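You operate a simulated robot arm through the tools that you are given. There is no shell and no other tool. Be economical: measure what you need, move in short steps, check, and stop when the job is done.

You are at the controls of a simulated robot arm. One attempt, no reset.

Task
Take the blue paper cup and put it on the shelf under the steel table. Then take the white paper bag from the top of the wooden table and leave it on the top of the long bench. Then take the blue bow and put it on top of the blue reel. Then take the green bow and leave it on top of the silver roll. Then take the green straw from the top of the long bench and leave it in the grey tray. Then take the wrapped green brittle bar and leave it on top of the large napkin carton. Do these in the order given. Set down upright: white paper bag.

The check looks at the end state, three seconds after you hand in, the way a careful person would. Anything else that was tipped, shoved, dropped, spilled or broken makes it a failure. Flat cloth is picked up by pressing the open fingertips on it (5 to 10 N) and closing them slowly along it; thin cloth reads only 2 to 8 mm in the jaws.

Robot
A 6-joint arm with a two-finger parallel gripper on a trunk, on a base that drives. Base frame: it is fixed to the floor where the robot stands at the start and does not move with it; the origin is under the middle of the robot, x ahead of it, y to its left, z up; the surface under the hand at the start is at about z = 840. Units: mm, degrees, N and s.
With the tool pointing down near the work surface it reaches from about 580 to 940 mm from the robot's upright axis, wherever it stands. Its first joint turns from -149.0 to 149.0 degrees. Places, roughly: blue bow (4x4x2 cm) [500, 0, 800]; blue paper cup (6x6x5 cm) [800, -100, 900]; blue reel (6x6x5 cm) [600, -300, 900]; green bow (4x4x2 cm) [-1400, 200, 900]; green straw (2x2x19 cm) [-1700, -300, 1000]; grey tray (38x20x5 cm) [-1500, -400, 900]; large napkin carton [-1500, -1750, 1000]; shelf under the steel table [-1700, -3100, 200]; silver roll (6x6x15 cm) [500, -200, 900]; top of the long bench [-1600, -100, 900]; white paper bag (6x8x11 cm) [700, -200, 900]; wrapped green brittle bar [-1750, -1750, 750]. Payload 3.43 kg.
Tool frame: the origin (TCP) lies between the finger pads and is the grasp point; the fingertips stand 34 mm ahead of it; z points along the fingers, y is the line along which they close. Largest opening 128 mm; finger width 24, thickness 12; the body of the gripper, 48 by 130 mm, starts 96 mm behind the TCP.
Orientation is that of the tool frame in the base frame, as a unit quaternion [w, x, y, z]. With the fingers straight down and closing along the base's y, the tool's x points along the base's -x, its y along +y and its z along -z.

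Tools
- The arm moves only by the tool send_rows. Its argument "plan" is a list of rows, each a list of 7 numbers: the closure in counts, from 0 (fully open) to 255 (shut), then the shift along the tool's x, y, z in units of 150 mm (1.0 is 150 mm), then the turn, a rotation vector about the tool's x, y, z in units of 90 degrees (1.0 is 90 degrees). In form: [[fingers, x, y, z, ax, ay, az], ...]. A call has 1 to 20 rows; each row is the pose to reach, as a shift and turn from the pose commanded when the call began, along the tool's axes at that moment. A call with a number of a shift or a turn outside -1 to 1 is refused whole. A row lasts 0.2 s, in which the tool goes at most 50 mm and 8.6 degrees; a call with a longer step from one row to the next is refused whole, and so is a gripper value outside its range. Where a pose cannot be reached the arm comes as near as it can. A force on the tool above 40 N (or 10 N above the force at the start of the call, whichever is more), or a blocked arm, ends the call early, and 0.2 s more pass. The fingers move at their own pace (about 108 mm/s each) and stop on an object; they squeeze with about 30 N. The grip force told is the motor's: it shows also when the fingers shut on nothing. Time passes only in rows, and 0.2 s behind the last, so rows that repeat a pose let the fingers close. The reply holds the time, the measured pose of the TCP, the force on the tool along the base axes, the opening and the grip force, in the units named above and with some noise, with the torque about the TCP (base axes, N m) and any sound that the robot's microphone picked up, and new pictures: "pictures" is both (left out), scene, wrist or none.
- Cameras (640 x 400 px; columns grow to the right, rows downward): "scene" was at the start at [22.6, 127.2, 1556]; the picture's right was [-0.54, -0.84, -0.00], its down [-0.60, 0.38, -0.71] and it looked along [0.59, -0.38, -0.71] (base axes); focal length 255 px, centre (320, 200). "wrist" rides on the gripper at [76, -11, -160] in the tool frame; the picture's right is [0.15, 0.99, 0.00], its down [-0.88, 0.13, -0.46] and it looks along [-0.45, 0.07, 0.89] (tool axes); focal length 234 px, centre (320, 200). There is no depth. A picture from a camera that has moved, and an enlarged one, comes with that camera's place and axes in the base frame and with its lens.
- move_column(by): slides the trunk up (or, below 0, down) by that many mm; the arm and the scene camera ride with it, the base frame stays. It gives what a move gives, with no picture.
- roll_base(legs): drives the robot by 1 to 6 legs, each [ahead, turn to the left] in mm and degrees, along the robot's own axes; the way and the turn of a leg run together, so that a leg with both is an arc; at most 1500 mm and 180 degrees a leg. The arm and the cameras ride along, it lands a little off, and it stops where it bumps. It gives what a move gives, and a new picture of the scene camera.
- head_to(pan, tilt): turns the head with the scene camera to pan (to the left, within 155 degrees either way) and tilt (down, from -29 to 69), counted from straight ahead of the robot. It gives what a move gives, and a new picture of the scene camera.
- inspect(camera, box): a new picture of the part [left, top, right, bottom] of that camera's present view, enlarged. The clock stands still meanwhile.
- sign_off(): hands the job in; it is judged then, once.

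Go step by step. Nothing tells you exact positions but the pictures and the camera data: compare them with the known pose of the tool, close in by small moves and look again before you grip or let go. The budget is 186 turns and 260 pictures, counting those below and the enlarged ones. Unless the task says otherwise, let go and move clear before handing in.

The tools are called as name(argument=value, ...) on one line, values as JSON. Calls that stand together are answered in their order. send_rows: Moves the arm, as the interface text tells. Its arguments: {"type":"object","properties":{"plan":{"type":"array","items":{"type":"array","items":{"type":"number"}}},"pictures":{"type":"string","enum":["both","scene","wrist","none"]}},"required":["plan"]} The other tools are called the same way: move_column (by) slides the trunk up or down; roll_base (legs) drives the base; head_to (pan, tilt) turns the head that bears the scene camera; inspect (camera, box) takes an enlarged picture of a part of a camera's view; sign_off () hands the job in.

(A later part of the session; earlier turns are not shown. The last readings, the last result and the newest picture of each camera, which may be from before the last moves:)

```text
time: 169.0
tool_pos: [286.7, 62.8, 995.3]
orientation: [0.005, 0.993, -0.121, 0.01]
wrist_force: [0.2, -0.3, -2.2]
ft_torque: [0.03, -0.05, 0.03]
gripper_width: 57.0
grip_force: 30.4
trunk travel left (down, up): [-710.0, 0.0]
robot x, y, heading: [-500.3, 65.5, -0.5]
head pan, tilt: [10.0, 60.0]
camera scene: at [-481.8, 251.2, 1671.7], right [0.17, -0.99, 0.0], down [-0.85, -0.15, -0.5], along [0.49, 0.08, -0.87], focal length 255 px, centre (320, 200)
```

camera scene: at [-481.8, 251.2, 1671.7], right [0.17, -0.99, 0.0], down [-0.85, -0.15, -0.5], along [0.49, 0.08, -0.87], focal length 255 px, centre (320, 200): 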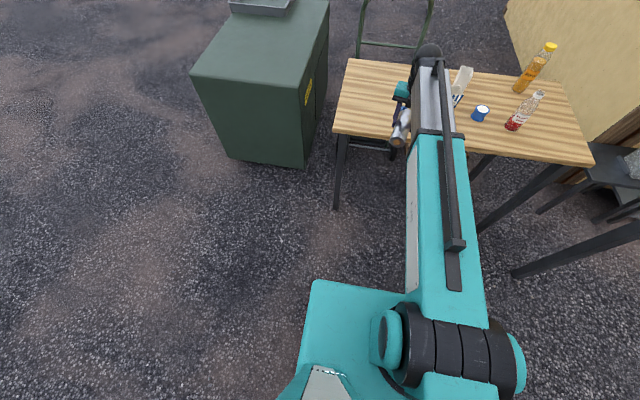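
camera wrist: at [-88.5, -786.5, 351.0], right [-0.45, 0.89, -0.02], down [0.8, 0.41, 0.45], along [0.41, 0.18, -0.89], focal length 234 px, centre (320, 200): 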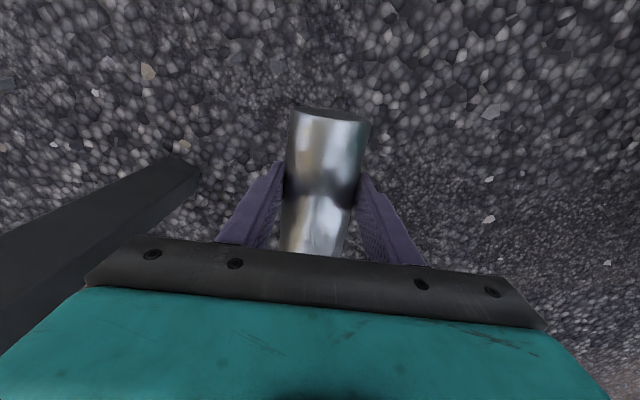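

send_rows(plan=[[255, 0, 0, -0.05, 0, 0.085, 0], [255, 0, 0, -0.1, 0, 0.17, 0], [255, 0, 0, -0.15, 0, 0.255, 0], [255, 0, 0, -0.2, 0, 0.34, 0], [255, 0, 0, -0.25, 0, 0.425, 0], [255, 0, 0, -0.3, 0, 0.51, 0], [255, 0, 0, -0.3, 0, 0.595, 0], [255, 0, 0, -0.3, 0, 0.68, 0], [255, 0, 0, -0.3, 0, 0.765, 0], [255, 0, 0, -0.3, 0, 0.85, 0], [255, 0, 0, -0.3, 0, 0.935, 0], [255, 0, 0, -0.3, 0, 1.0, 0], [255, 0, 0, -0.3, 0, 1.0, 0]], pictures="both")

```text
time: 171.8
tool_pos: [286.7, 64.0, 1040.7]
orientation: [0.089, 0.694, -0.082, 0.71]
wrist_force: [0.4, -0.3, -1.5]
ft_torque: [0.0, 0.01, 0.04]
gripper_width: 57.0
grip_force: 29.6
trunk travel left (down, up): [-710.0, 0.0]
robot x, y, heading: [-501.6, 75.0, -0.3]
head pan, tilt: [10.0, 60.0]
camera scene: at [-481.2, 251.2, 1671.7], right [0.17, -0.99, 0.0], down [-0.85, -0.15, -0.5], along [0.49, 0.08, -0.87], focal length 255 px, centre (320, 200)
camera wrist: at [132.6, 113.3, 1112.7], right [-0.24, -0.96, 0.15], down [-0.46, -0.03, -0.89], along [0.86, -0.28, -0.43], focal length 234 px, centre (320, 200)
```

scene: 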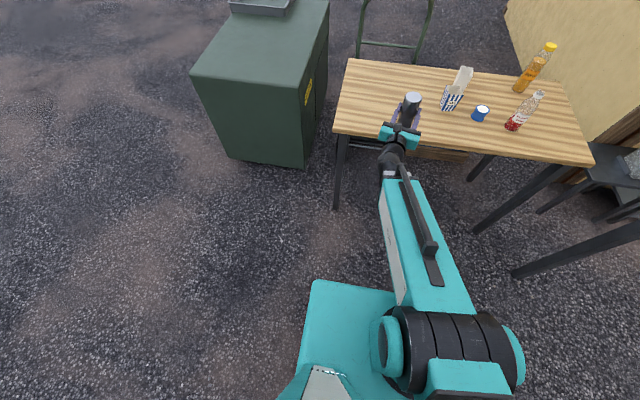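
wrist: 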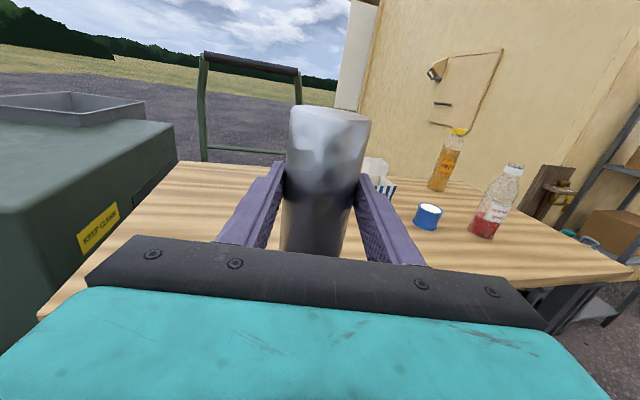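

The roll is upright in the hand. I'll shift it right, then drive forward to place it at about (490,-200).

send_rows(plan=[[255, 0, 0.14, 0.035, 0, 0, 0], [255, 0, 0.28, 0.07, 0, 0, 0], [255, 0, 0.42, 0.105, 0, 0, 0], [255, 0, 0.56, 0.14, 0, 0, 0], [255, 0, 0.7, 0.175, 0, 0, 0], [255, 0, 0.858, 0.21, 0, 0, 0], [255, 0, 0.858, 0.21, 0, 0, 0]], pictures="none")

send_rows(plan=[[255, 0, 0.14, 0.035, 0, 0, 0], [255, 0, 0.28, 0.07, 0, 0, 0], [255, 0, 0.42, 0.105, 0, 0, 0], [255, 0, 0.56, 0.14, 0, 0, 0], [255, 0, 0.7, 0.175, 0, 0, 0], [255, 0, 0.858, 0.21, 0, 0, 0], [255, 0, 0.858, 0.21, 0, 0, 0]], pictures="none")

roll_base(legs=[[195, 0]])

head_to(pan=-10, tilt=50)

inspect(camera="wrist", box=[0, 0, 640, 400])

```text
time: 173.4
tool_pos: [288.0, -66.3, 1041.3]
orientation: [0.093, 0.696, -0.087, 0.707]
wrist_force: [-0.1, 0.4, -1.9]
ft_torque: [0.03, 0.03, 0.04]
gripper_width: 57.1
grip_force: 30.7
out of reach, approached as far as the arm can: row 6, 7
trunk travel left (down, up): [-710.0, 0.0]
robot x, y, heading: [-500.8, 71.3, -0.2]
head pan, tilt: [10.0, 60.0]
```

```text
time: 175.0
tool_pos: [308.6, -136.9, 1058.5]
orientation: [0.117, 0.698, -0.112, 0.697]
wrist_force: [-0.8, 0.3, -1.5]
ft_torque: [-0.02, -0.03, 0.01]
gripper_width: 56.7
grip_force: 29.7
out of reach, approached as far as the arm can: row 1, 2, 3, 4, 5, 6, 7
trunk travel left (down, up): [-710.0, 0.0]
robot x, y, heading: [-499.6, 72.0, -0.3]
head pan, tilt: [10.0, 60.0]
```

```text
time: 176.7
tool_pos: [505.3, -135.6, 1057.3]
orientation: [0.116, 0.699, -0.111, 0.697]
wrist_force: [-0.4, -0.6, -1.9]
ft_torque: [0.03, 0.04, 0.0]
gripper_width: 56.9
grip_force: 29.5
trunk travel left (down, up): [-710.0, 0.0]
robot x, y, heading: [-305.1, 68.0, -0.2]
head pan, tilt: [10.0, 60.0]
camera scene: at [-284.5, 250.0, 1671.6], right [0.17, -0.99, 0.0], down [-0.85, -0.15, -0.5], along [0.49, 0.08, -0.87], focal length 255 px, centre (320, 200)
```

scene: 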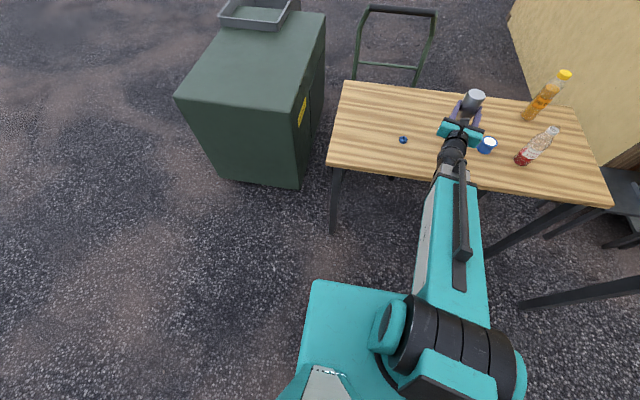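

```text
time: 177.5
tool_pos: [504.4, -134.8, 1057.5]
orientation: [0.117, 0.699, -0.112, 0.697]
wrist_force: [-0.1, -0.5, -1.6]
ft_torque: [0.03, 0.05, -0.02]
gripper_width: 56.9
grip_force: 29.5
trunk travel left (down, up): [-710.0, 0.0]
robot x, y, heading: [-305.5, 69.0, -0.4]
head pan, tilt: [-10.0, 50.0]
camera scene: at [-275.7, 225.1, 1684.2], right [-0.18, -0.98, 0.0], down [-0.75, 0.14, -0.64], along [0.63, -0.11, -0.77], focal length 255 px, centre (320, 200)
```

scene: 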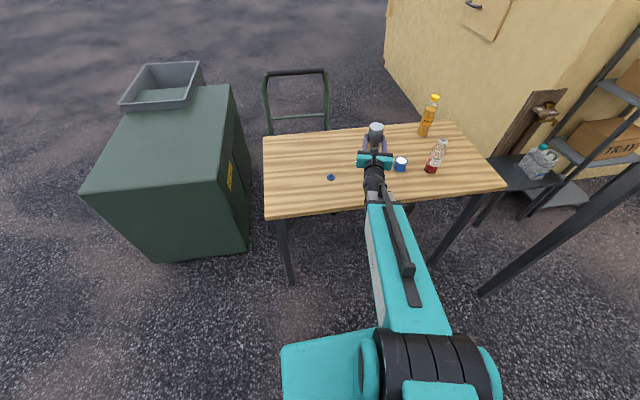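

```text
1.00 times, centred on (320, 200) of wrist (not enlarged: the box is as wide or as high as the picture)
camera zoom: at [357.1, -74.4, 1135.3], right [-0.31, -0.94, 0.15], down [-0.48, 0.02, -0.88], along [0.82, -0.35, -0.45], focal length 234 px, centre (320, 200)
```

zoom: 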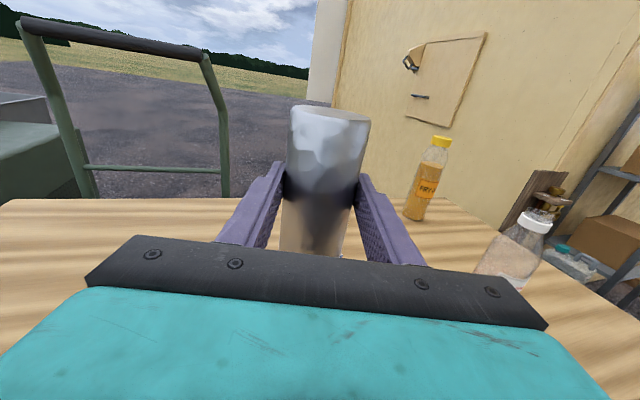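

The arm hits its reach limit sideways, so I'll pull it back in and shift the base sideways with a small back-and-forth manoeuvre.

send_rows(plan=[[255, 0, -0.13, -0.08, 0, 0, 0], [255, 0, -0.26, -0.16, 0, 0, 0], [255, 0, -0.38, -0.25, 0, 0, 0], [255, 0, -0.38, -0.25, 0, 0, 0]], pictures="none")

roll_base(legs=[[0, 15], [-216, 0], [0, -15], [0, -15], [216, 0], [0, 15]])

```text
time: 178.5
tool_pos: [488.5, -70.2, 1058.6]
orientation: [0.117, 0.699, -0.112, 0.697]
wrist_force: [-0.3, -0.5, -2.2]
ft_torque: [-0.01, 0.04, 0.03]
gripper_width: 57.0
grip_force: 29.8
trunk travel left (down, up): [-710.0, 0.0]
robot x, y, heading: [-308.5, 71.0, -0.1]
head pan, tilt: [-10.0, 50.0]
```

```text
time: 186.3
tool_pos: [495.0, -178.4, 1058.7]
orientation: [0.115, 0.699, -0.11, 0.698]
wrist_force: [0.3, -0.3, -1.7]
ft_torque: [0.01, 0.05, -0.02]
gripper_width: 56.8
grip_force: 29.5
trunk travel left (down, up): [-710.0, 0.0]
robot x, y, heading: [-301.6, -43.3, -0.5]
head pan, tilt: [-10.0, 50.0]
camera scene: at [-268.7, 113.8, 1684.2], right [-0.18, -0.98, 0.0], down [-0.75, 0.14, -0.64], along [0.63, -0.12, -0.77], focal length 255 px, centre (320, 200)
```

scene: 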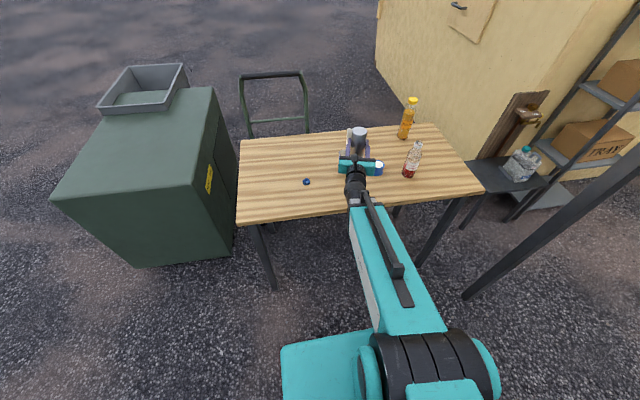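

send_rows(plan=[[255, 0, 0.03, -0.07, 0, 0, 0], [255, 0, 0.06, -0.135, 0, 0, 0], [255, 0, 0.06, -0.135, 0, 0, 0]], pictures="none")

move_column(by=-95)

head_to(pan=-30, tilt=45)

inspect(camera="wrist", box=[0, 0, 640, 400])

```text
time: 187.1
tool_pos: [473.1, -180.8, 1058.2]
orientation: [0.116, 0.699, -0.111, 0.697]
wrist_force: [-0.1, 0.2, -1.3]
ft_torque: [0.01, 0.01, 0.02]
gripper_width: 56.5
grip_force: 29.8
trunk travel left (down, up): [-710.0, 0.0]
robot x, y, heading: [-300.6, -41.3, -0.4]
head pan, tilt: [-10.0, 50.0]
```

```text
time: 188.4
tool_pos: [473.4, -182.1, 963.7]
orientation: [0.115, 0.699, -0.111, 0.697]
wrist_force: [0.0, -0.4, -2.3]
ft_torque: [-0.01, 0.02, 0.04]
gripper_width: 56.5
grip_force: 30.2
trunk travel left (down, up): [-615.0, 95.0]
robot x, y, heading: [-294.1, -41.7, -0.7]
head pan, tilt: [-10.0, 50.0]
```

```text
time: 189.2
tool_pos: [474.2, -182.2, 962.6]
orientation: [0.115, 0.699, -0.111, 0.697]
wrist_force: [0.8, 0.2, -1.6]
ft_torque: [-0.02, 0.05, -0.02]
gripper_width: 57.0
grip_force: 30.4
trunk travel left (down, up): [-615.0, 95.0]
robot x, y, heading: [-299.8, -43.4, -0.6]
head pan, tilt: [-30.0, 45.0]
camera scene: at [-273.5, 85.9, 1596.1], right [-0.51, -0.86, 0.0], down [-0.61, 0.36, -0.71], along [0.61, -0.36, -0.71], focal length 255 px, centre (320, 200)
```

scene: 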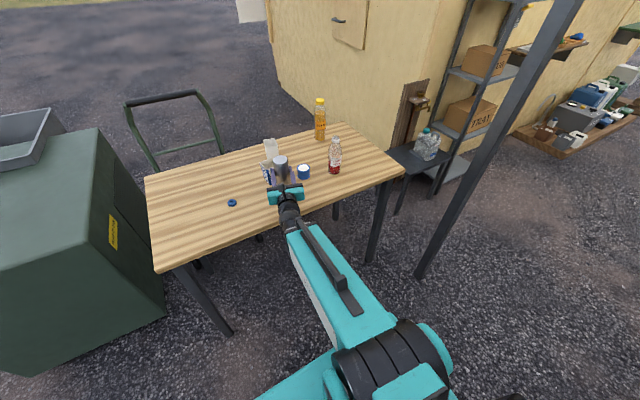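

```text
1.00 times, centred on (320, 200) of wrist (not enlarged: the box is as wide or as high as the picture)
camera zoom: at [325.3, -120.8, 1039.5], right [-0.31, -0.94, 0.15], down [-0.48, 0.01, -0.88], along [0.82, -0.35, -0.45], focal length 234 px, centre (320, 200)
```

zoom: 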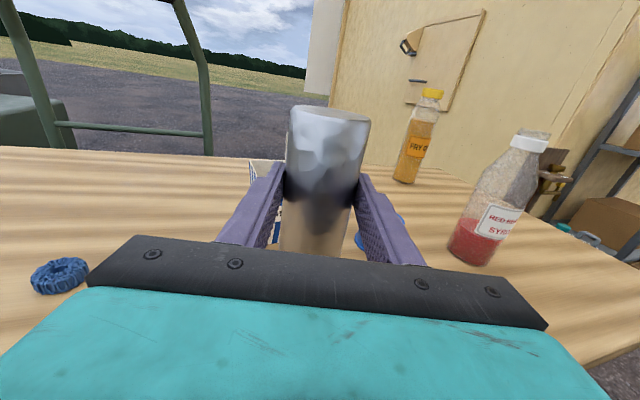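

send_rows(plan=[[255, -0.04, 0, 0, 0, 0, 0], [255, -0.08, 0, 0, 0, 0, 0], [255, -0.11, 0, 0, 0, 0, 0], [255, -0.11, 0, 0, 0, 0, 0]], pictures="none")

send_rows(plan=[[255, -0.01, 0, 0, 0, 0, 0], [255, -0.02, 0, 0, 0, 0, 0], [255, -0.03, 0, 0, 0, 0, 0], [255, -0.04, 0, 0, 0, 0, 0], [255, -0.05, 0, 0, 0, 0, 0], [255, -0.06, 0, 0, 0, 0, 0]], pictures="wrist")

```text
time: 190.2
tool_pos: [473.5, -181.8, 946.0]
orientation: [0.115, 0.699, -0.109, 0.698]
wrist_force: [0.0, -0.4, -3.0]
ft_torque: [0.02, 0.01, 0.01]
gripper_width: 56.9
grip_force: 29.8
trunk travel left (down, up): [-615.0, 95.0]
robot x, y, heading: [-296.3, -45.8, -0.6]
head pan, tilt: [-30.0, 45.0]
```

```text
time: 191.6
tool_pos: [473.1, -181.6, 937.1]
orientation: [0.116, 0.698, -0.111, 0.697]
wrist_force: [0.0, -1.7, -2.2]
ft_torque: [0.01, 0.03, 0.0]
gripper_width: 56.8
grip_force: 30.5
trunk travel left (down, up): [-615.0, 95.0]
robot x, y, heading: [-299.6, -42.4, -0.5]
head pan, tilt: [-30.0, 45.0]
camera wrist: at [325.0, -120.8, 1014.0], right [-0.31, -0.94, 0.15], down [-0.48, 0.01, -0.88], along [0.82, -0.35, -0.45], focal length 234 px, centre (320, 200)
```

wrist: 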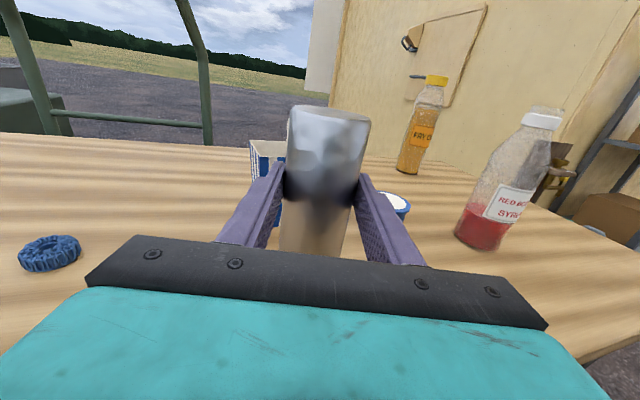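

send_rows(plan=[[255, -0.01, 0, 0, 0, 0, 0], [255, -0.02, 0, 0, 0, 0, 0], [255, -0.03, 0, 0, 0, 0, 0], [255, -0.04, 0, 0, 0, 0, 0], [255, -0.05, 0, 0, 0, 0, 0], [255, -0.06, 0, 0, 0, 0, 0]], pictures="none")

```text
time: 193.0
tool_pos: [472.8, -181.7, 930.8]
orientation: [0.116, 0.697, -0.111, 0.699]
wrist_force: [5.4, 1.3, 16.5]
ft_torque: [0.2, -0.28, -0.12]
gripper_width: 57.3
grip_force: 29.8
trunk travel left (down, up): [-615.0, 95.0]
robot x, y, heading: [-296.9, -44.8, -0.5]
head pan, tilt: [-30.0, 45.0]
```

send_rows(plan=[[255, 0.006, 0, 0, 0, 0, 0], [255, 0.012, 0, 0, 0, 0, 0], [255, 0.012, 0, 0, 0, 0, 0]], pictures="wrist")

inspect(camera="scene", box=[220, 120, 360, 220])

```text
time: 193.8
tool_pos: [472.6, -183.0, 930.8]
orientation: [0.116, 0.698, -0.111, 0.698]
wrist_force: [3.9, 0.7, 13.8]
ft_torque: [0.1, -0.27, 0.01]
gripper_width: 56.6
grip_force: 30.2
trunk travel left (down, up): [-615.0, 95.0]
robot x, y, heading: [-302.1, -45.6, -0.6]
head pan, tilt: [-30.0, 45.0]
camera wrist: at [324.5, -120.9, 1007.3], right [-0.31, -0.94, 0.15], down [-0.47, 0.01, -0.88], along [0.82, -0.35, -0.45], focal length 234 px, centre (320, 200)
```

wrist: 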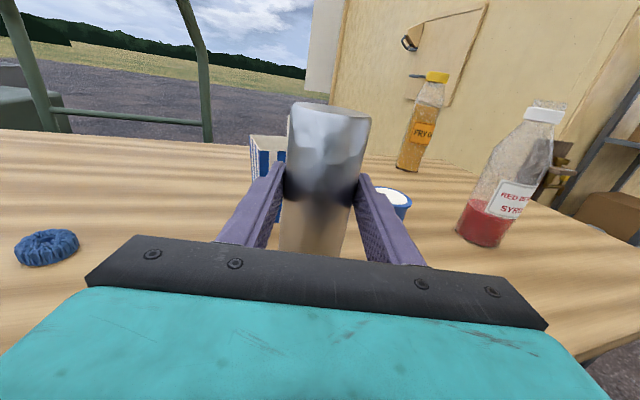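

```text
4.00 times, centred on (290, 170) of scene
camera zoom: at [-274.9, 86.1, 1596.1], right [-0.51, -0.86, 0.0], down [-0.61, 0.36, -0.71], along [0.61, -0.36, -0.71], focal length 1018 px, centre (440, 320)
```

zoom: 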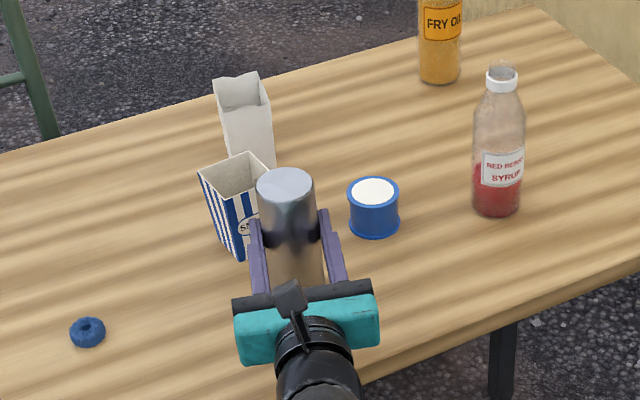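

The roll is standing, but its cored end, which was on top at first, is now at the bottom. I'll release, re-grip lower and flip it end for end.

send_rows(plan=[[130, 0, 0, 0, 0, 0, 0], [110, 0, 0, 0, 0, 0, 0], [90, 0, 0, 0, 0, 0, 0], [90, 0, 0, 0, 0, 0, 0]], pictures="wrist")

send_rows(plan=[[90, -0.05, 0, 0, 0, 0, 0], [90, -0.12, 0, 0, 0, 0, 0], [90, -0.19, 0, 0, 0, 0, 0], [90, -0.25, 0, 0, 0, 0, 0], [90, -0.25, 0, 0, 0, 0, 0]], pictures="wrist")

```text
time: 194.8
tool_pos: [474.3, -182.6, 929.5]
orientation: [0.115, 0.698, -0.111, 0.698]
wrist_force: [-0.3, -0.6, -0.6]
ft_torque: [0.0, -0.01, 0.02]
gripper_width: 82.8
grip_force: 0.0
trunk travel left (down, up): [-615.0, 95.0]
robot x, y, heading: [-298.4, -37.2, -0.6]
head pan, tilt: [-30.0, 45.0]
camera wrist: at [325.1, -121.0, 1006.7], right [-0.31, -0.94, 0.15], down [-0.48, 0.01, -0.88], along [0.82, -0.35, -0.45], focal length 234 px, centre (320, 200)
```

wrist: 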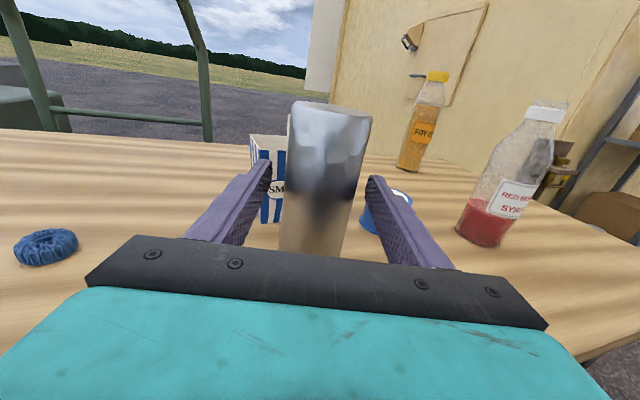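

```text
time: 196.0
tool_pos: [473.0, -182.9, 893.5]
orientation: [0.115, 0.698, -0.111, 0.698]
wrist_force: [0.4, 0.3, -0.6]
ft_torque: [-0.02, 0.01, 0.02]
gripper_width: 82.8
grip_force: 0.1
trunk travel left (down, up): [-615.0, 95.0]
robot x, y, heading: [-298.7, -38.5, -0.5]
head pan, tilt: [-30.0, 45.0]
camera wrist: at [325.2, -120.9, 969.9], right [-0.31, -0.94, 0.15], down [-0.48, 0.01, -0.88], along [0.82, -0.35, -0.45], focal length 234 px, centre (320, 200)
```

wrist: 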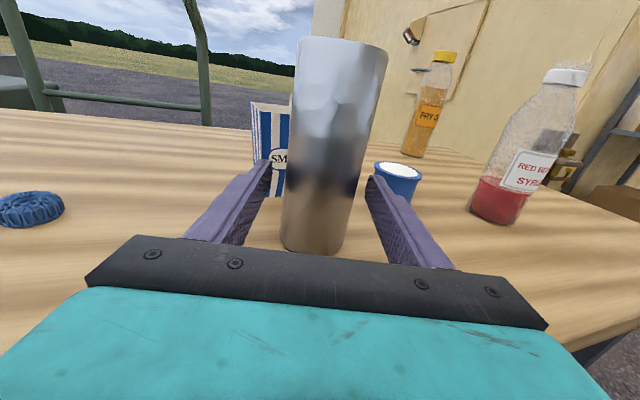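

send_rows(plan=[[120, 0, 0, 0, 0, 0, 0], [140, 0, 0, 0, 0, 0, 0], [255, 0, 0, 0, 0, 0, 0], [255, 0, 0, 0, 0, 0, 0], [255, 0.03, 0, 0, 0, 0, 0], [255, 0.08, 0, 0, 0, 0, 0], [255, 0.13, 0, 0, 0, 0, 0], [255, 0.2, 0, 0, 0, 0, 0], [255, 0.3, 0, 0, 0, 0, 0], [255, 0.4, 0, 0, 0, 0, 0], [255, 0.5, 0, 0, 0, 0, 0], [255, 0.6, 0, 0, 0, 0, 0], [255, 0.6, 0, 0, 0, 0, 0]], pictures="wrist")

move_column(by=95)

roll_base(legs=[[-200, 0]])

```text
time: 198.8
tool_pos: [480.1, -182.4, 981.0]
orientation: [0.116, 0.698, -0.111, 0.697]
wrist_force: [0.0, 0.8, -2.8]
ft_torque: [0.0, 0.05, 0.0]
gripper_width: 56.9
grip_force: 29.9
out of reach, approached as far as the arm can: row 12, 13
trunk travel left (down, up): [-615.0, 95.0]
robot x, y, heading: [-298.3, -43.4, -0.6]
head pan, tilt: [-30.0, 45.0]
camera wrist: at [331.5, -121.4, 1058.0], right [-0.31, -0.94, 0.15], down [-0.48, 0.01, -0.88], along [0.82, -0.35, -0.45], focal length 234 px, centre (320, 200)
```

wrist: 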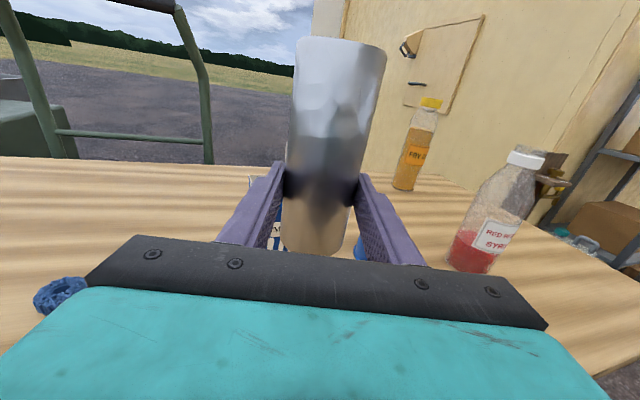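

```text
time: 200.1
tool_pos: [479.7, -182.7, 1076.7]
orientation: [0.115, 0.699, -0.109, 0.698]
wrist_force: [-0.1, 0.6, -2.0]
ft_torque: [0.02, 0.03, 0.01]
gripper_width: 56.7
grip_force: 29.6
trunk travel left (down, up): [-710.0, 0.0]
robot x, y, heading: [-300.4, -39.4, -0.7]
head pan, tilt: [-30.0, 45.0]
```

```text
time: 201.8
tool_pos: [276.2, -183.7, 1076.1]
orientation: [0.118, 0.698, -0.113, 0.697]
wrist_force: [-0.3, 0.6, -2.5]
ft_torque: [0.0, 0.02, -0.01]
gripper_width: 57.0
grip_force: 30.3
trunk travel left (down, up): [-710.0, 0.0]
robot x, y, heading: [-505.1, -39.1, -0.5]
head pan, tilt: [-30.0, 45.0]
camera scene: at [-476.5, 87.8, 1691.2], right [-0.51, -0.86, 0.0], down [-0.61, 0.36, -0.71], along [0.61, -0.36, -0.71], focal length 255 px, centre (320, 200)
```

scene: 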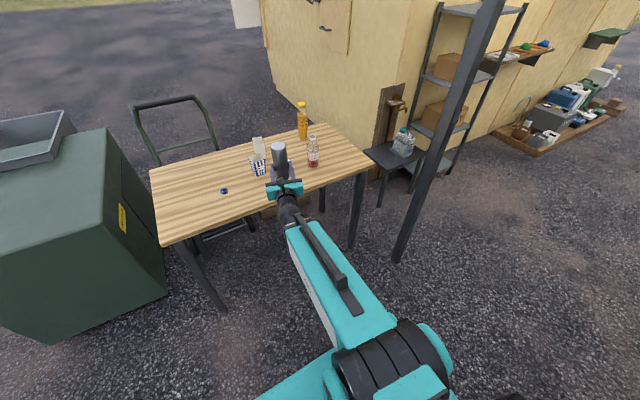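

send_rows(plan=[[255, 0, 0, -0.05, 0, 0, 0.09], [255, 0, 0, -0.1, 0, 0, 0.18], [255, 0, 0, -0.15, 0, 0, 0.27], [255, 0, 0, -0.2, 0, 0, 0.36], [255, 0, 0, -0.25, 0, 0, 0.45], [255, 0, 0, -0.27, 0, 0, 0.54], [255, 0, 0, -0.27, 0, 0, 0.63], [255, 0, 0, -0.27, 0, 0, 0.72], [255, 0, 0, -0.27, 0, 0, 0.81], [255, 0, 0, -0.27, 0, 0, 0.9], [255, 0, 0, -0.27, 0, 0, 0.99], [255, 0, 0, -0.27, 0, 0, 1.0]], pictures="none")

send_rows(plan=[[255, 0, 0, 0, 0, 0, 0.09], [255, 0, 0, 0, 0, 0, 0.18], [255, 0, 0, 0, 0, 0, 0.27], [255, 0, 0, 0, 0, 0, 0.36], [255, 0, 0, 0, 0, 0, 0.45], [255, 0, 0, 0, 0, 0, 0.54], [255, 0, 0, 0, 0, 0, 0.63], [255, 0, 0, 0, 0, 0, 0.72], [255, 0, 0, 0, 0, 0, 0.81], [255, 0, 0, 0, 0, 0, 0.9], [255, 0, 0, 0, 0, 0, 0.99], [255, 0, 0, 0, 0, 0, 1.0], [255, 0, 0, 0, 0, 0, 1.0]], pictures="both")

```text
time: 204.4
tool_pos: [273.5, -175.2, 1062.4]
orientation: [-0.412, 0.414, -0.574, 0.574]
wrist_force: [0.5, -0.4, -2.5]
ft_torque: [0.06, 0.01, 0.04]
gripper_width: 57.0
grip_force: 30.4
out of reach, approached as far as the arm can: row 1, 2, 3, 4, 5, 6, 7, 8, 9, 10, 11, 12
trunk travel left (down, up): [-710.0, 0.0]
robot x, y, heading: [-499.8, -40.0, -0.8]
head pan, tilt: [-30.0, 45.0]
```

```text
time: 207.2
tool_pos: [275.0, -174.7, 1063.1]
orientation: [0.697, 0.112, 0.698, -0.116]
wrist_force: [0.4, 0.7, -2.1]
ft_torque: [-0.01, 0.01, -0.03]
gripper_width: 56.8
grip_force: 30.1
trunk travel left (down, up): [-710.0, 0.0]
robot x, y, heading: [-504.5, -38.2, -0.5]
head pan, tilt: [-30.0, 45.0]
camera scene: at [-475.4, 87.8, 1691.1], right [-0.51, -0.86, 0.0], down [-0.61, 0.36, -0.71], along [0.61, -0.36, -0.71], focal length 255 px, centre (320, 200)
camera wrist: at [118.8, -134.4, 988.6], right [0.32, 0.94, -0.15], down [-0.39, 0.27, 0.88], along [0.87, -0.22, 0.45], focal length 234 px, centre (320, 200)
```

scene: 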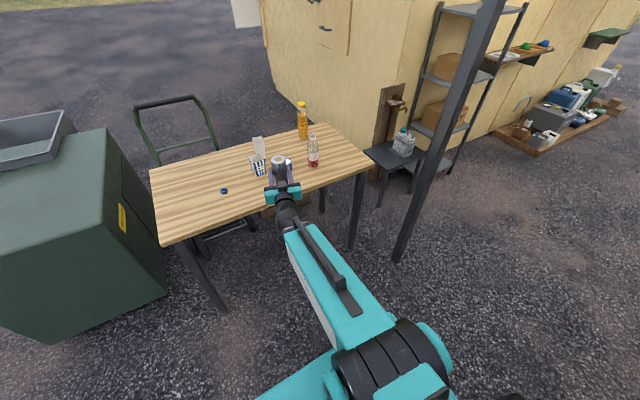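
wrist: 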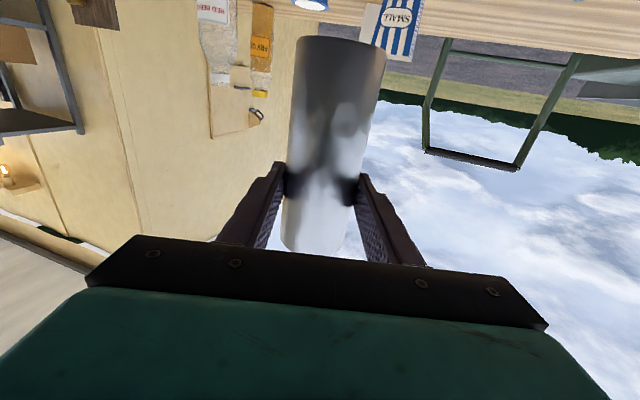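

The cored end is on top again. I'll move in and set it down near its original place.

roll_base(legs=[[180, 0]])

move_column(by=-105)

send_rows(plan=[[255, 0.02, 0, 0, 0, 0, 0], [255, 0.04, 0, 0, 0, 0, 0], [255, 0.06, 0, 0, 0, 0, 0], [255, 0.08, 0, 0, 0, 0, 0], [255, 0.08, 0, 0, 0, 0, 0]], pictures="scene")

```text
time: 208.9
tool_pos: [456.1, -177.1, 1063.6]
orientation: [0.697, 0.112, 0.698, -0.117]
wrist_force: [0.7, -0.2, -2.1]
ft_torque: [0.02, 0.03, 0.0]
gripper_width: 56.7
grip_force: 30.1
trunk travel left (down, up): [-710.0, 0.0]
robot x, y, heading: [-315.8, -41.1, -1.0]
head pan, tilt: [-30.0, 45.0]
camera scene: at [-293.7, 85.7, 1691.1], right [-0.51, -0.86, 0.0], down [-0.61, 0.36, -0.71], along [0.61, -0.36, -0.71], focal length 255 px, centre (320, 200)
```

scene: 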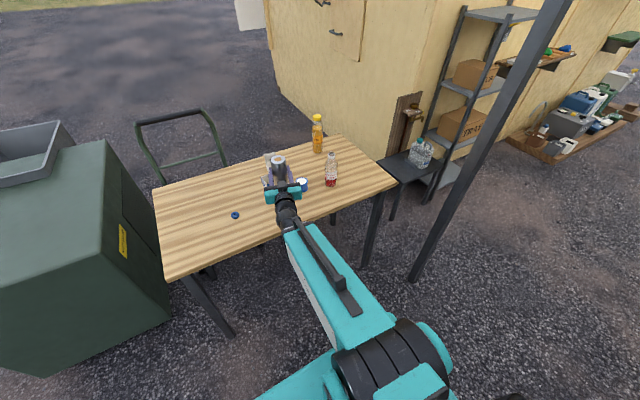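

```text
time: 210.2
tool_pos: [453.4, -176.0, 959.3]
orientation: [0.697, 0.112, 0.698, -0.116]
wrist_force: [0.3, -0.2, -2.4]
ft_torque: [0.03, -0.03, -0.04]
gripper_width: 56.7
grip_force: 30.2
trunk travel left (down, up): [-605.0, 105.0]
robot x, y, heading: [-323.9, -43.4, -0.7]
head pan, tilt: [-30.0, 45.0]
```

```text
time: 211.4
tool_pos: [454.8, -176.5, 946.4]
orientation: [0.697, 0.112, 0.698, -0.117]
wrist_force: [-0.2, 0.2, -1.4]
ft_torque: [0.01, 0.08, 0.01]
gripper_width: 56.8
grip_force: 30.0
trunk travel left (down, up): [-605.0, 105.0]
robot x, y, heading: [-320.2, -40.0, -0.9]
head pan, tilt: [-30.0, 45.0]
camera scene: at [-295.0, 85.7, 1586.1], right [-0.51, -0.86, 0.0], down [-0.61, 0.36, -0.71], along [0.61, -0.36, -0.71], focal length 255 px, centre (320, 200)
```

scene: 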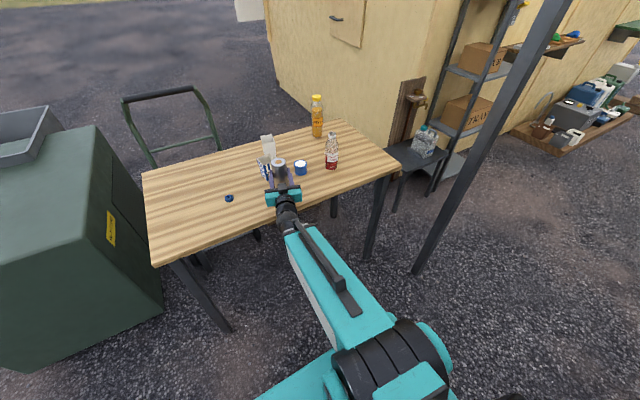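

Lowering in small steps until contact.

send_rows(plan=[[255, 0.013, 0, 0, 0, 0, 0], [255, 0.026, 0, 0, 0, 0, 0], [255, 0.036, 0, 0, 0, 0, 0], [255, 0.046, 0, 0, 0, 0, 0], [255, 0.056, 0, 0, 0, 0, 0], [255, 0.056, 0, 0, 0, 0, 0]], pictures="none")

send_rows(plan=[[255, 0.006, 0, 0, 0, 0, 0], [255, 0.012, 0, 0, 0, 0, 0], [255, 0.018, 0, 0, 0, 0, 0], [255, 0.018, 0, 0, 0, 0, 0]], pictures="none")

```text
time: 212.8
tool_pos: [454.1, -175.6, 937.7]
orientation: [0.697, 0.112, 0.698, -0.117]
wrist_force: [-0.7, 0.1, -1.9]
ft_torque: [0.0, 0.06, 0.0]
gripper_width: 56.9
grip_force: 29.9
trunk travel left (down, up): [-605.0, 105.0]
robot x, y, heading: [-322.2, -41.7, -0.8]
head pan, tilt: [-30.0, 45.0]
```

```text
time: 213.8
tool_pos: [453.5, -176.8, 936.6]
orientation: [0.699, 0.112, 0.697, -0.118]
wrist_force: [3.8, 1.1, 12.4]
ft_torque: [0.27, -0.3, -0.01]
gripper_width: 56.7
grip_force: 30.4
trunk travel left (down, up): [-605.0, 105.0]
robot x, y, heading: [-322.7, -43.9, -0.8]
head pan, tilt: [-30.0, 45.0]
```

send_rows(plan=[[255, -0.006, 0, 0, 0, 0, 0], [138, -0.006, 0, 0, 0, 0, 0], [125, -0.006, 0, 0, 0, 0, 0], [100, -0.006, 0, 0, 0, 0, 0], [60, -0.006, 0, 0, 0, 0, 0], [60, -0.006, 0, 0, 0, 0, 0]], pictures="wrist")

inspect(camera="scene", box=[220, 110, 360, 220])

```text
time: 215.2
tool_pos: [453.1, -176.4, 935.9]
orientation: [0.697, 0.113, 0.698, -0.117]
wrist_force: [0.0, 0.7, -0.4]
ft_torque: [0.0, -0.02, -0.01]
gripper_width: 98.0
grip_force: 0.1
trunk travel left (down, up): [-605.0, 105.0]
robot x, y, heading: [-322.4, -41.5, -0.7]
head pan, tilt: [-30.0, 45.0]
camera wrist: at [298.2, -136.7, 860.8], right [0.32, 0.94, -0.15], down [-0.39, 0.27, 0.88], along [0.87, -0.22, 0.45], focal length 234 px, centre (320, 200)
```

wrist: 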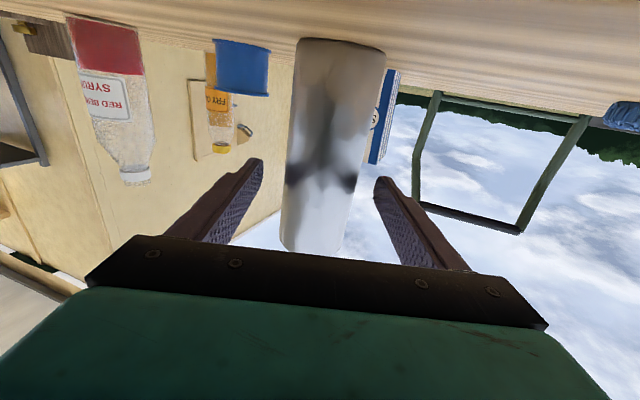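

```text
3.64 times, centred on (290, 165) of scene
camera zoom: at [-295.2, 85.7, 1586.1], right [-0.51, -0.86, 0.0], down [-0.61, 0.36, -0.71], along [0.61, -0.36, -0.71], focal length 926 px, centre (429, 327)
```

zoom: 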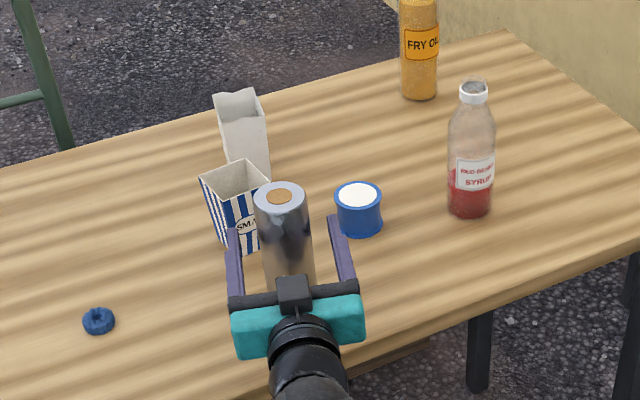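

The roll stands upright with its core on top. I'm retracting straight back along the hand axis, then backing off.

send_rows(plan=[[0, 0, 0, -0.1, 0, 0, 0], [0, 0, 0, -0.25, 0, 0, 0], [0, 0, 0, -0.4, 0, 0, 0], [0, 0, 0, -0.6, 0, 0, 0], [0, 0, 0, -0.8, 0, 0, 0], [0, 0, 0, -0.8, 0, 0, 0]], pictures="none")

roll_base(legs=[[-200, 0]])

move_column(by=105)

```text
time: 216.6
tool_pos: [430.3, -148.2, 895.6]
orientation: [0.698, 0.112, 0.698, -0.117]
wrist_force: [0.5, 0.9, -0.8]
ft_torque: [0.01, 0.0, 0.04]
gripper_width: 128.1
grip_force: 0.0
out of reach, approached as far as the arm can: row 1, 2, 3, 4, 5, 6
trunk travel left (down, up): [-605.0, 105.0]
robot x, y, heading: [-324.8, -44.7, -0.6]
head pan, tilt: [-30.0, 45.0]
```

```text
time: 218.4
tool_pos: [230.4, -145.2, 897.5]
orientation: [0.697, 0.113, 0.698, -0.118]
wrist_force: [-0.4, -0.2, -0.9]
ft_torque: [-0.01, -0.02, -0.02]
gripper_width: 128.2
grip_force: 0.0
trunk travel left (down, up): [-605.0, 105.0]
robot x, y, heading: [-521.2, -43.0, -0.7]
head pan, tilt: [-30.0, 45.0]
camera scene: at [-495.2, 88.2, 1586.2], right [-0.51, -0.86, 0.0], down [-0.61, 0.36, -0.71], along [0.61, -0.36, -0.71], focal length 255 px, centre (320, 200)
```

scene: 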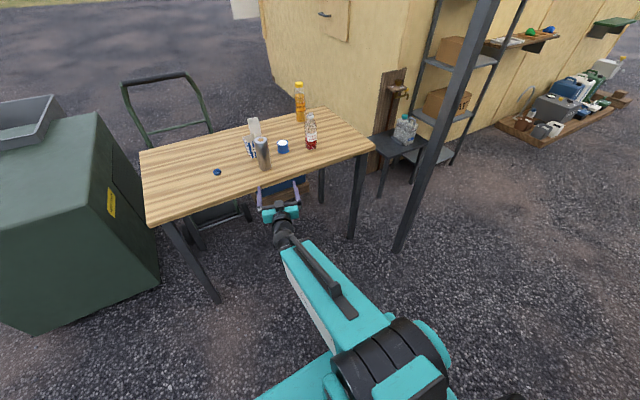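

```text
time: 219.7
tool_pos: [230.6, -143.5, 1000.6]
orientation: [0.698, 0.112, 0.698, -0.116]
wrist_force: [0.3, -0.7, 0.0]
ft_torque: [-0.01, 0.02, 0.02]
gripper_width: 128.2
grip_force: 0.1
trunk travel left (down, up): [-710.0, 0.0]
robot x, y, heading: [-524.0, -39.6, -1.0]
head pan, tilt: [-30.0, 45.0]
```

send_rows(plan=[[0, 0, 0, 0.1, 0, 0, -0.09], [0, 0, 0, 0.2, 0, 0, -0.18], [0, 0, 0, 0.2, 0, 0, -0.27], [0, 0, 0, 0.2, 0, 0, -0.36], [0, 0, 0, 0.2, 0, 0, -0.45], [0, 0, 0, 0.2, 0, 0, -0.54], [0, 0, 0, 0.2, 0, 0, -0.63], [0, 0, 0, 0.2, 0, 0, -0.72], [0, 0, 0, 0.2, 0, 0, -0.81], [0, 0, 0, 0.2, 0, 0, -0.9], [0, 0, 0, 0.2, 0, 0, -0.99], [0, 0, 0, 0.2, 0, 0, -1.0]], pictures="none")

send_rows(plan=[[0, 0, 0, 0, 0, 0, -0.09], [0, 0, 0, 0, 0, 0, -0.18], [0, 0, 0, 0, 0, 0, -0.27], [0, 0, 0, 0, 0, 0, -0.36], [0, 0, 0, 0, 0, 0, -0.45], [0, 0, 0, 0, 0, 0, -0.54], [0, 0, 0, 0, 0, 0, -0.63], [0, 0, 0, 0, 0, 0, -0.72], [0, 0, 0, 0, 0, 0, -0.81], [0, 0, 0, 0, 0, 0, -0.9], [0, 0, 0, 0, 0, 0, -0.99], [0, 0, 0, 0, 0, 0, -1.0]], pictures="none")

send_rows(plan=[[0, 0.05, 0, 0, 0, -0.09, 0], [0, 0.1, 0, 0, 0, -0.18, 0], [0, 0.15, 0, 0, 0, -0.27, 0], [0, 0.2, 0, 0, 0, -0.36, 0], [0, 0.25, 0, 0, 0, -0.45, 0], [0, 0.3, 0, 0, 0, -0.54, 0], [0, 0.35, 0, 0, 0, -0.63, 0], [0, 0.4, 0, 0, 0, -0.72, 0], [0, 0.45, 0, 0, 0, -0.81, 0], [0, 0.5, 0, 0, 0, -0.9, 0], [0, 0.5, 0, 0, 0, -1.0, 0], [0, 0.5, 0, 0, 0, -1.0, 0]], pictures="wrist")

inspect(camera="scene", box=[190, 70, 400, 230])

```text
time: 222.3
tool_pos: [259.1, -154.3, 1001.7]
orientation: [-0.41, 0.415, -0.573, 0.576]
wrist_force: [-0.2, -0.1, -0.9]
ft_torque: [-0.02, -0.02, -0.03]
gripper_width: 128.3
grip_force: 0.0
trunk travel left (down, up): [-710.0, 0.0]
robot x, y, heading: [-518.5, -39.0, -0.5]
head pan, tilt: [-30.0, 45.0]
```

```text
time: 224.9
tool_pos: [259.7, -155.6, 1001.5]
orientation: [0.117, 0.698, -0.111, 0.697]
wrist_force: [-0.3, -0.4, 0.5]
ft_torque: [0.02, -0.01, 0.03]
gripper_width: 128.2
grip_force: 0.0
trunk travel left (down, up): [-710.0, 0.0]
robot x, y, heading: [-522.6, -39.4, -0.8]
head pan, tilt: [-30.0, 45.0]
```

```text
refused: row 11 steps farther than a row can; nothing moved
```

```text
2.50 times, centred on (295, 150) of scene
camera zoom: at [-494.8, 88.2, 1691.1], right [-0.51, -0.86, 0.0], down [-0.61, 0.36, -0.71], along [0.61, -0.36, -0.71], focal length 636 px, centre (382, 325)
```

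zoom: 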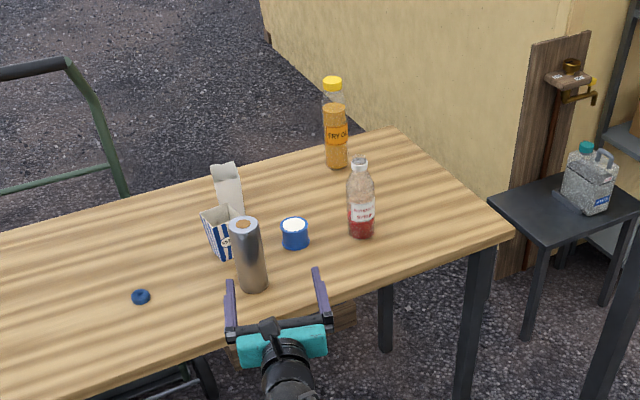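

send_rows(plan=[[0, 0.05, 0, 0, 0, -0.09, 0], [0, 0.1, 0, 0, 0, -0.18, 0], [0, 0.15, 0, 0, 0, -0.27, 0], [0, 0.2, 0, 0, 0, -0.36, 0], [0, 0.25, 0, 0, 0, -0.45, 0], [0, 0.3, 0, 0, 0, -0.54, 0], [0, 0.35, 0, 0, 0, -0.63, 0], [0, 0.4, 0, 0, 0, -0.72, 0], [0, 0.45, 0, 0, 0, -0.81, 0], [0, 0.5, 0, 0, 0, -0.9, 0], [0, 0.5, 0, 0, 0, -0.95, 0], [0, 0.5, 0, 0, 0, -1.0, 0], [0, 0.5, 0, 0, 0, -1.0, 0]], pictures="none")

roll_base(legs=[[450, 0]])

inspect(camera="wrist", box=[0, 0, 640, 400])

```text
time: 227.7
tool_pos: [259.7, -153.1, 1077.4]
orientation: [0.004, 0.987, -0.161, -0.002]
wrist_force: [-0.7, -0.1, -0.3]
ft_torque: [-0.04, 0.04, -0.01]
gripper_width: 128.0
grip_force: 0.1
trunk travel left (down, up): [-710.0, 0.0]
robot x, y, heading: [-521.8, -40.2, -0.5]
head pan, tilt: [-30.0, 45.0]
```

```text
time: 230.8
tool_pos: [708.3, -165.9, 1076.1]
orientation: [0.003, 0.986, -0.165, 0.0]
wrist_force: [0.2, -0.1, 0.2]
ft_torque: [0.0, 0.0, -0.02]
gripper_width: 128.3
grip_force: 0.0
trunk travel left (down, up): [-710.0, 0.0]
robot x, y, heading: [-68.1, -44.4, -0.9]
head pan, tilt: [-30.0, 45.0]
camera scene: at [-44.3, 81.8, 1691.1], right [-0.52, -0.86, 0.0], down [-0.61, 0.37, -0.71], along [0.6, -0.37, -0.71], focal length 255 px, centre (320, 200)
```

scene: 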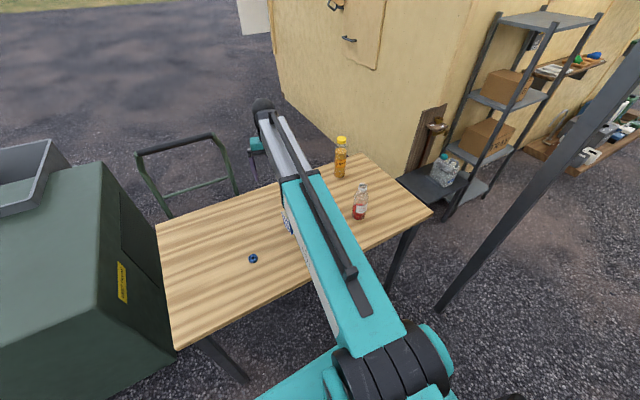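

```text
1.00 times, centred on (320, 200) of wrist (not enlarged: the box is as wide or as high as the picture)
camera zoom: at [783.0, -179.6, 1236.3], right [-0.18, -0.98, 0.01], down [-0.87, 0.17, 0.46], along [-0.45, 0.08, -0.89], focal length 234 px, centre (320, 200)
```

zoom: 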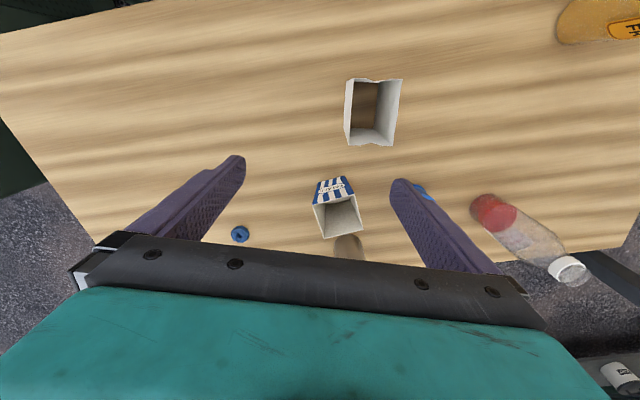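

Roll and the rest look fine. The bag stands at about (737,-241) with its long side near -12°. I'm moving above it, aligned.

send_rows(plan=[[0, 0.09, 0.1, 0.05, 0, 0, -0.03], [0, 0.18, 0.2, 0.1, 0, 0, -0.06], [0, 0.27, 0.31, 0.2, 0, 0, -0.08], [0, 0.345, 0.41, 0.35, 0, 0, -0.08], [0, 0.345, 0.41, 0.45, 0, 0, -0.08], [0, 0.345, 0.41, 0.45, 0, 0, -0.08]], pictures="wrist")

```text
time: 232.2
tool_pos: [745.8, -177.7, 1007.5]
orientation: [0.017, 0.989, -0.144, 0.0]
wrist_force: [0.3, 0.3, -0.3]
ft_torque: [-0.02, 0.0, -0.04]
gripper_width: 128.1
grip_force: 0.1
out of reach, approached as far as the arm can: row 1, 2, 3, 4, 5, 6
trunk travel left (down, up): [-710.0, 0.0]
robot x, y, heading: [-70.3, -49.8, -1.4]
head pan, tilt: [-30.0, 45.0]
camera wrist: at [822.4, -184.2, 1168.8], right [-0.14, -0.99, 0.03], down [-0.88, 0.14, 0.46], along [-0.46, 0.04, -0.89], focal length 234 px, centre (320, 200)
```

wrist: 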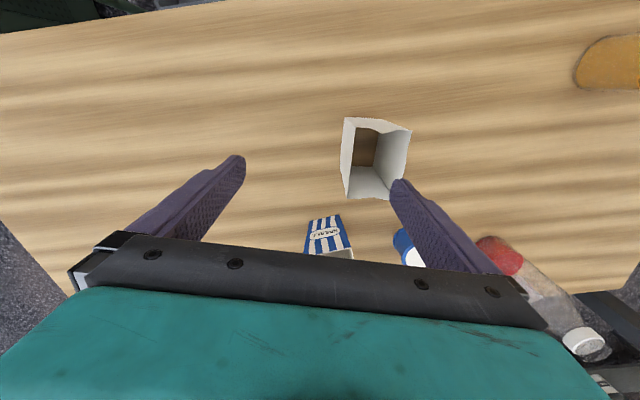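

roll_base(legs=[[75, 0]])

send_rows(plan=[[0, -0.1, 0.13, 0, 0.01, 0, -0.025], [0, -0.2, 0.27, 0, 0.0217, 0, -0.05], [0, -0.3, 0.4, 0, 0.0217, 0, -0.05], [0, -0.38, 0.54, 0, 0.0217, 0, -0.05], [0, -0.38, 0.54, 0, 0.0217, 0, -0.05]], pictures="wrist")

```text
time: 233.2
tool_pos: [823.6, -179.9, 1008.1]
orientation: [0.015, 0.989, -0.146, -0.001]
wrist_force: [0.7, -0.8, -0.2]
ft_torque: [-0.01, 0.02, 0.02]
gripper_width: 128.1
grip_force: 0.0
trunk travel left (down, up): [-710.0, 0.0]
robot x, y, heading: [5.5, -47.4, -1.4]
head pan, tilt: [-30.0, 45.0]
camera scene: at [33.4, 80.1, 1691.1], right [-0.52, -0.86, 0.0], down [-0.61, 0.37, -0.71], along [0.6, -0.37, -0.71], focal length 255 px, centre (320, 200)
```

scene: 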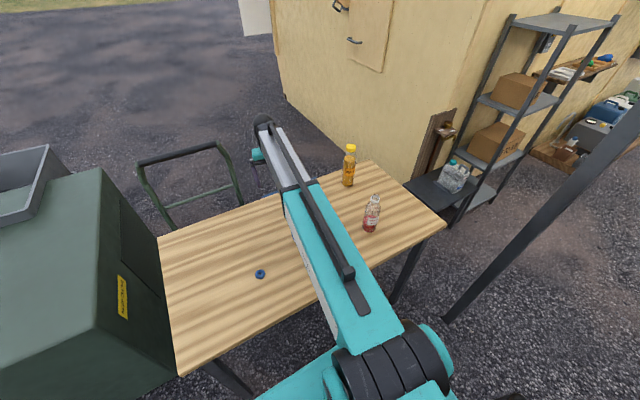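

```text
time: 234.4
tool_pos: [758.6, -171.6, 1009.7]
orientation: [0.012, 0.989, -0.147, 0.002]
wrist_force: [-0.3, -0.2, 0.0]
ft_torque: [-0.02, 0.02, 0.02]
gripper_width: 128.3
grip_force: 0.1
out of reach, approached as far as the arm can: row 1, 2, 3, 4, 5
trunk travel left (down, up): [-710.0, 0.0]
robot x, y, heading: [1.8, -49.2, -1.4]
head pan, tilt: [-30.0, 45.0]
camera wrist: at [834.3, -178.8, 1169.6], right [-0.15, -0.99, 0.02], down [-0.88, 0.14, 0.45], along [-0.45, 0.05, -0.89], focal length 234 px, centre (320, 200)
```

wrist: 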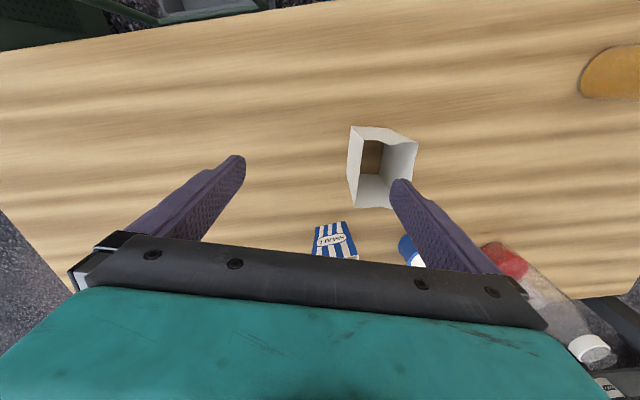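

The joint limit, not distance, is stopping the hand on that side. I'll turn the hand about 85° the other way and grip the bag across its 80 mm length instead.

send_rows(plan=[[0, 0, 0, 0, 0, 0, 0.09], [0, 0, 0, 0, 0, 0, 0.18], [0, 0, 0.05, 0, 0, 0, 0.27], [0, 0, 0.1, 0, 0, 0, 0.36], [0, 0, 0.16, 0, 0, 0, 0.45], [0, 0, 0.22, 0, 0, 0, 0.54], [0, 0, 0.28, 0, 0, 0, 0.63], [0, 0, 0.34, 0, 0, 0, 0.72], [0, 0, 0.4, 0, 0, 0, 0.81], [0, 0, 0.45, 0, 0, 0, 0.9], [0, 0, 0.48, 0, 0, 0, 0.95], [0, 0, 0.48, 0, 0, 0, 0.95]], pictures="wrist")

```text
time: 237.0
tool_pos: [737.5, -239.8, 1009.5]
orientation: [-0.007, -0.626, 0.78, -0.01]
wrist_force: [-0.1, 0.9, 0.2]
ft_torque: [-0.03, -0.03, 0.02]
gripper_width: 128.0
grip_force: 0.1
trunk travel left (down, up): [-710.0, 0.0]
robot x, y, heading: [2.8, -46.3, -1.3]
head pan, tilt: [-30.0, 45.0]
camera wrist: at [731.5, -311.7, 1172.2], right [-1.0, 0.07, 0.0], down [0.06, 0.9, 0.43], along [0.03, 0.43, -0.9], focal length 234 px, centre (320, 200)
```

wrist: 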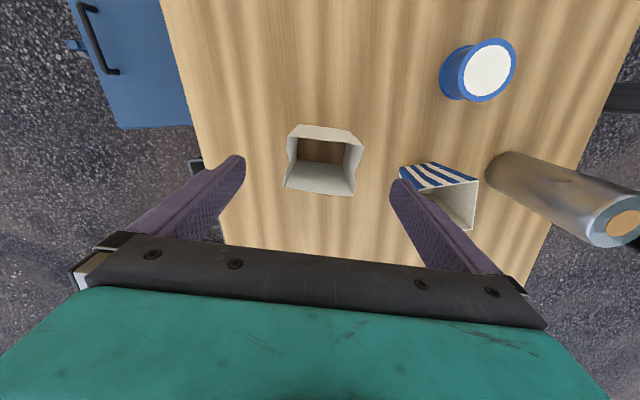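

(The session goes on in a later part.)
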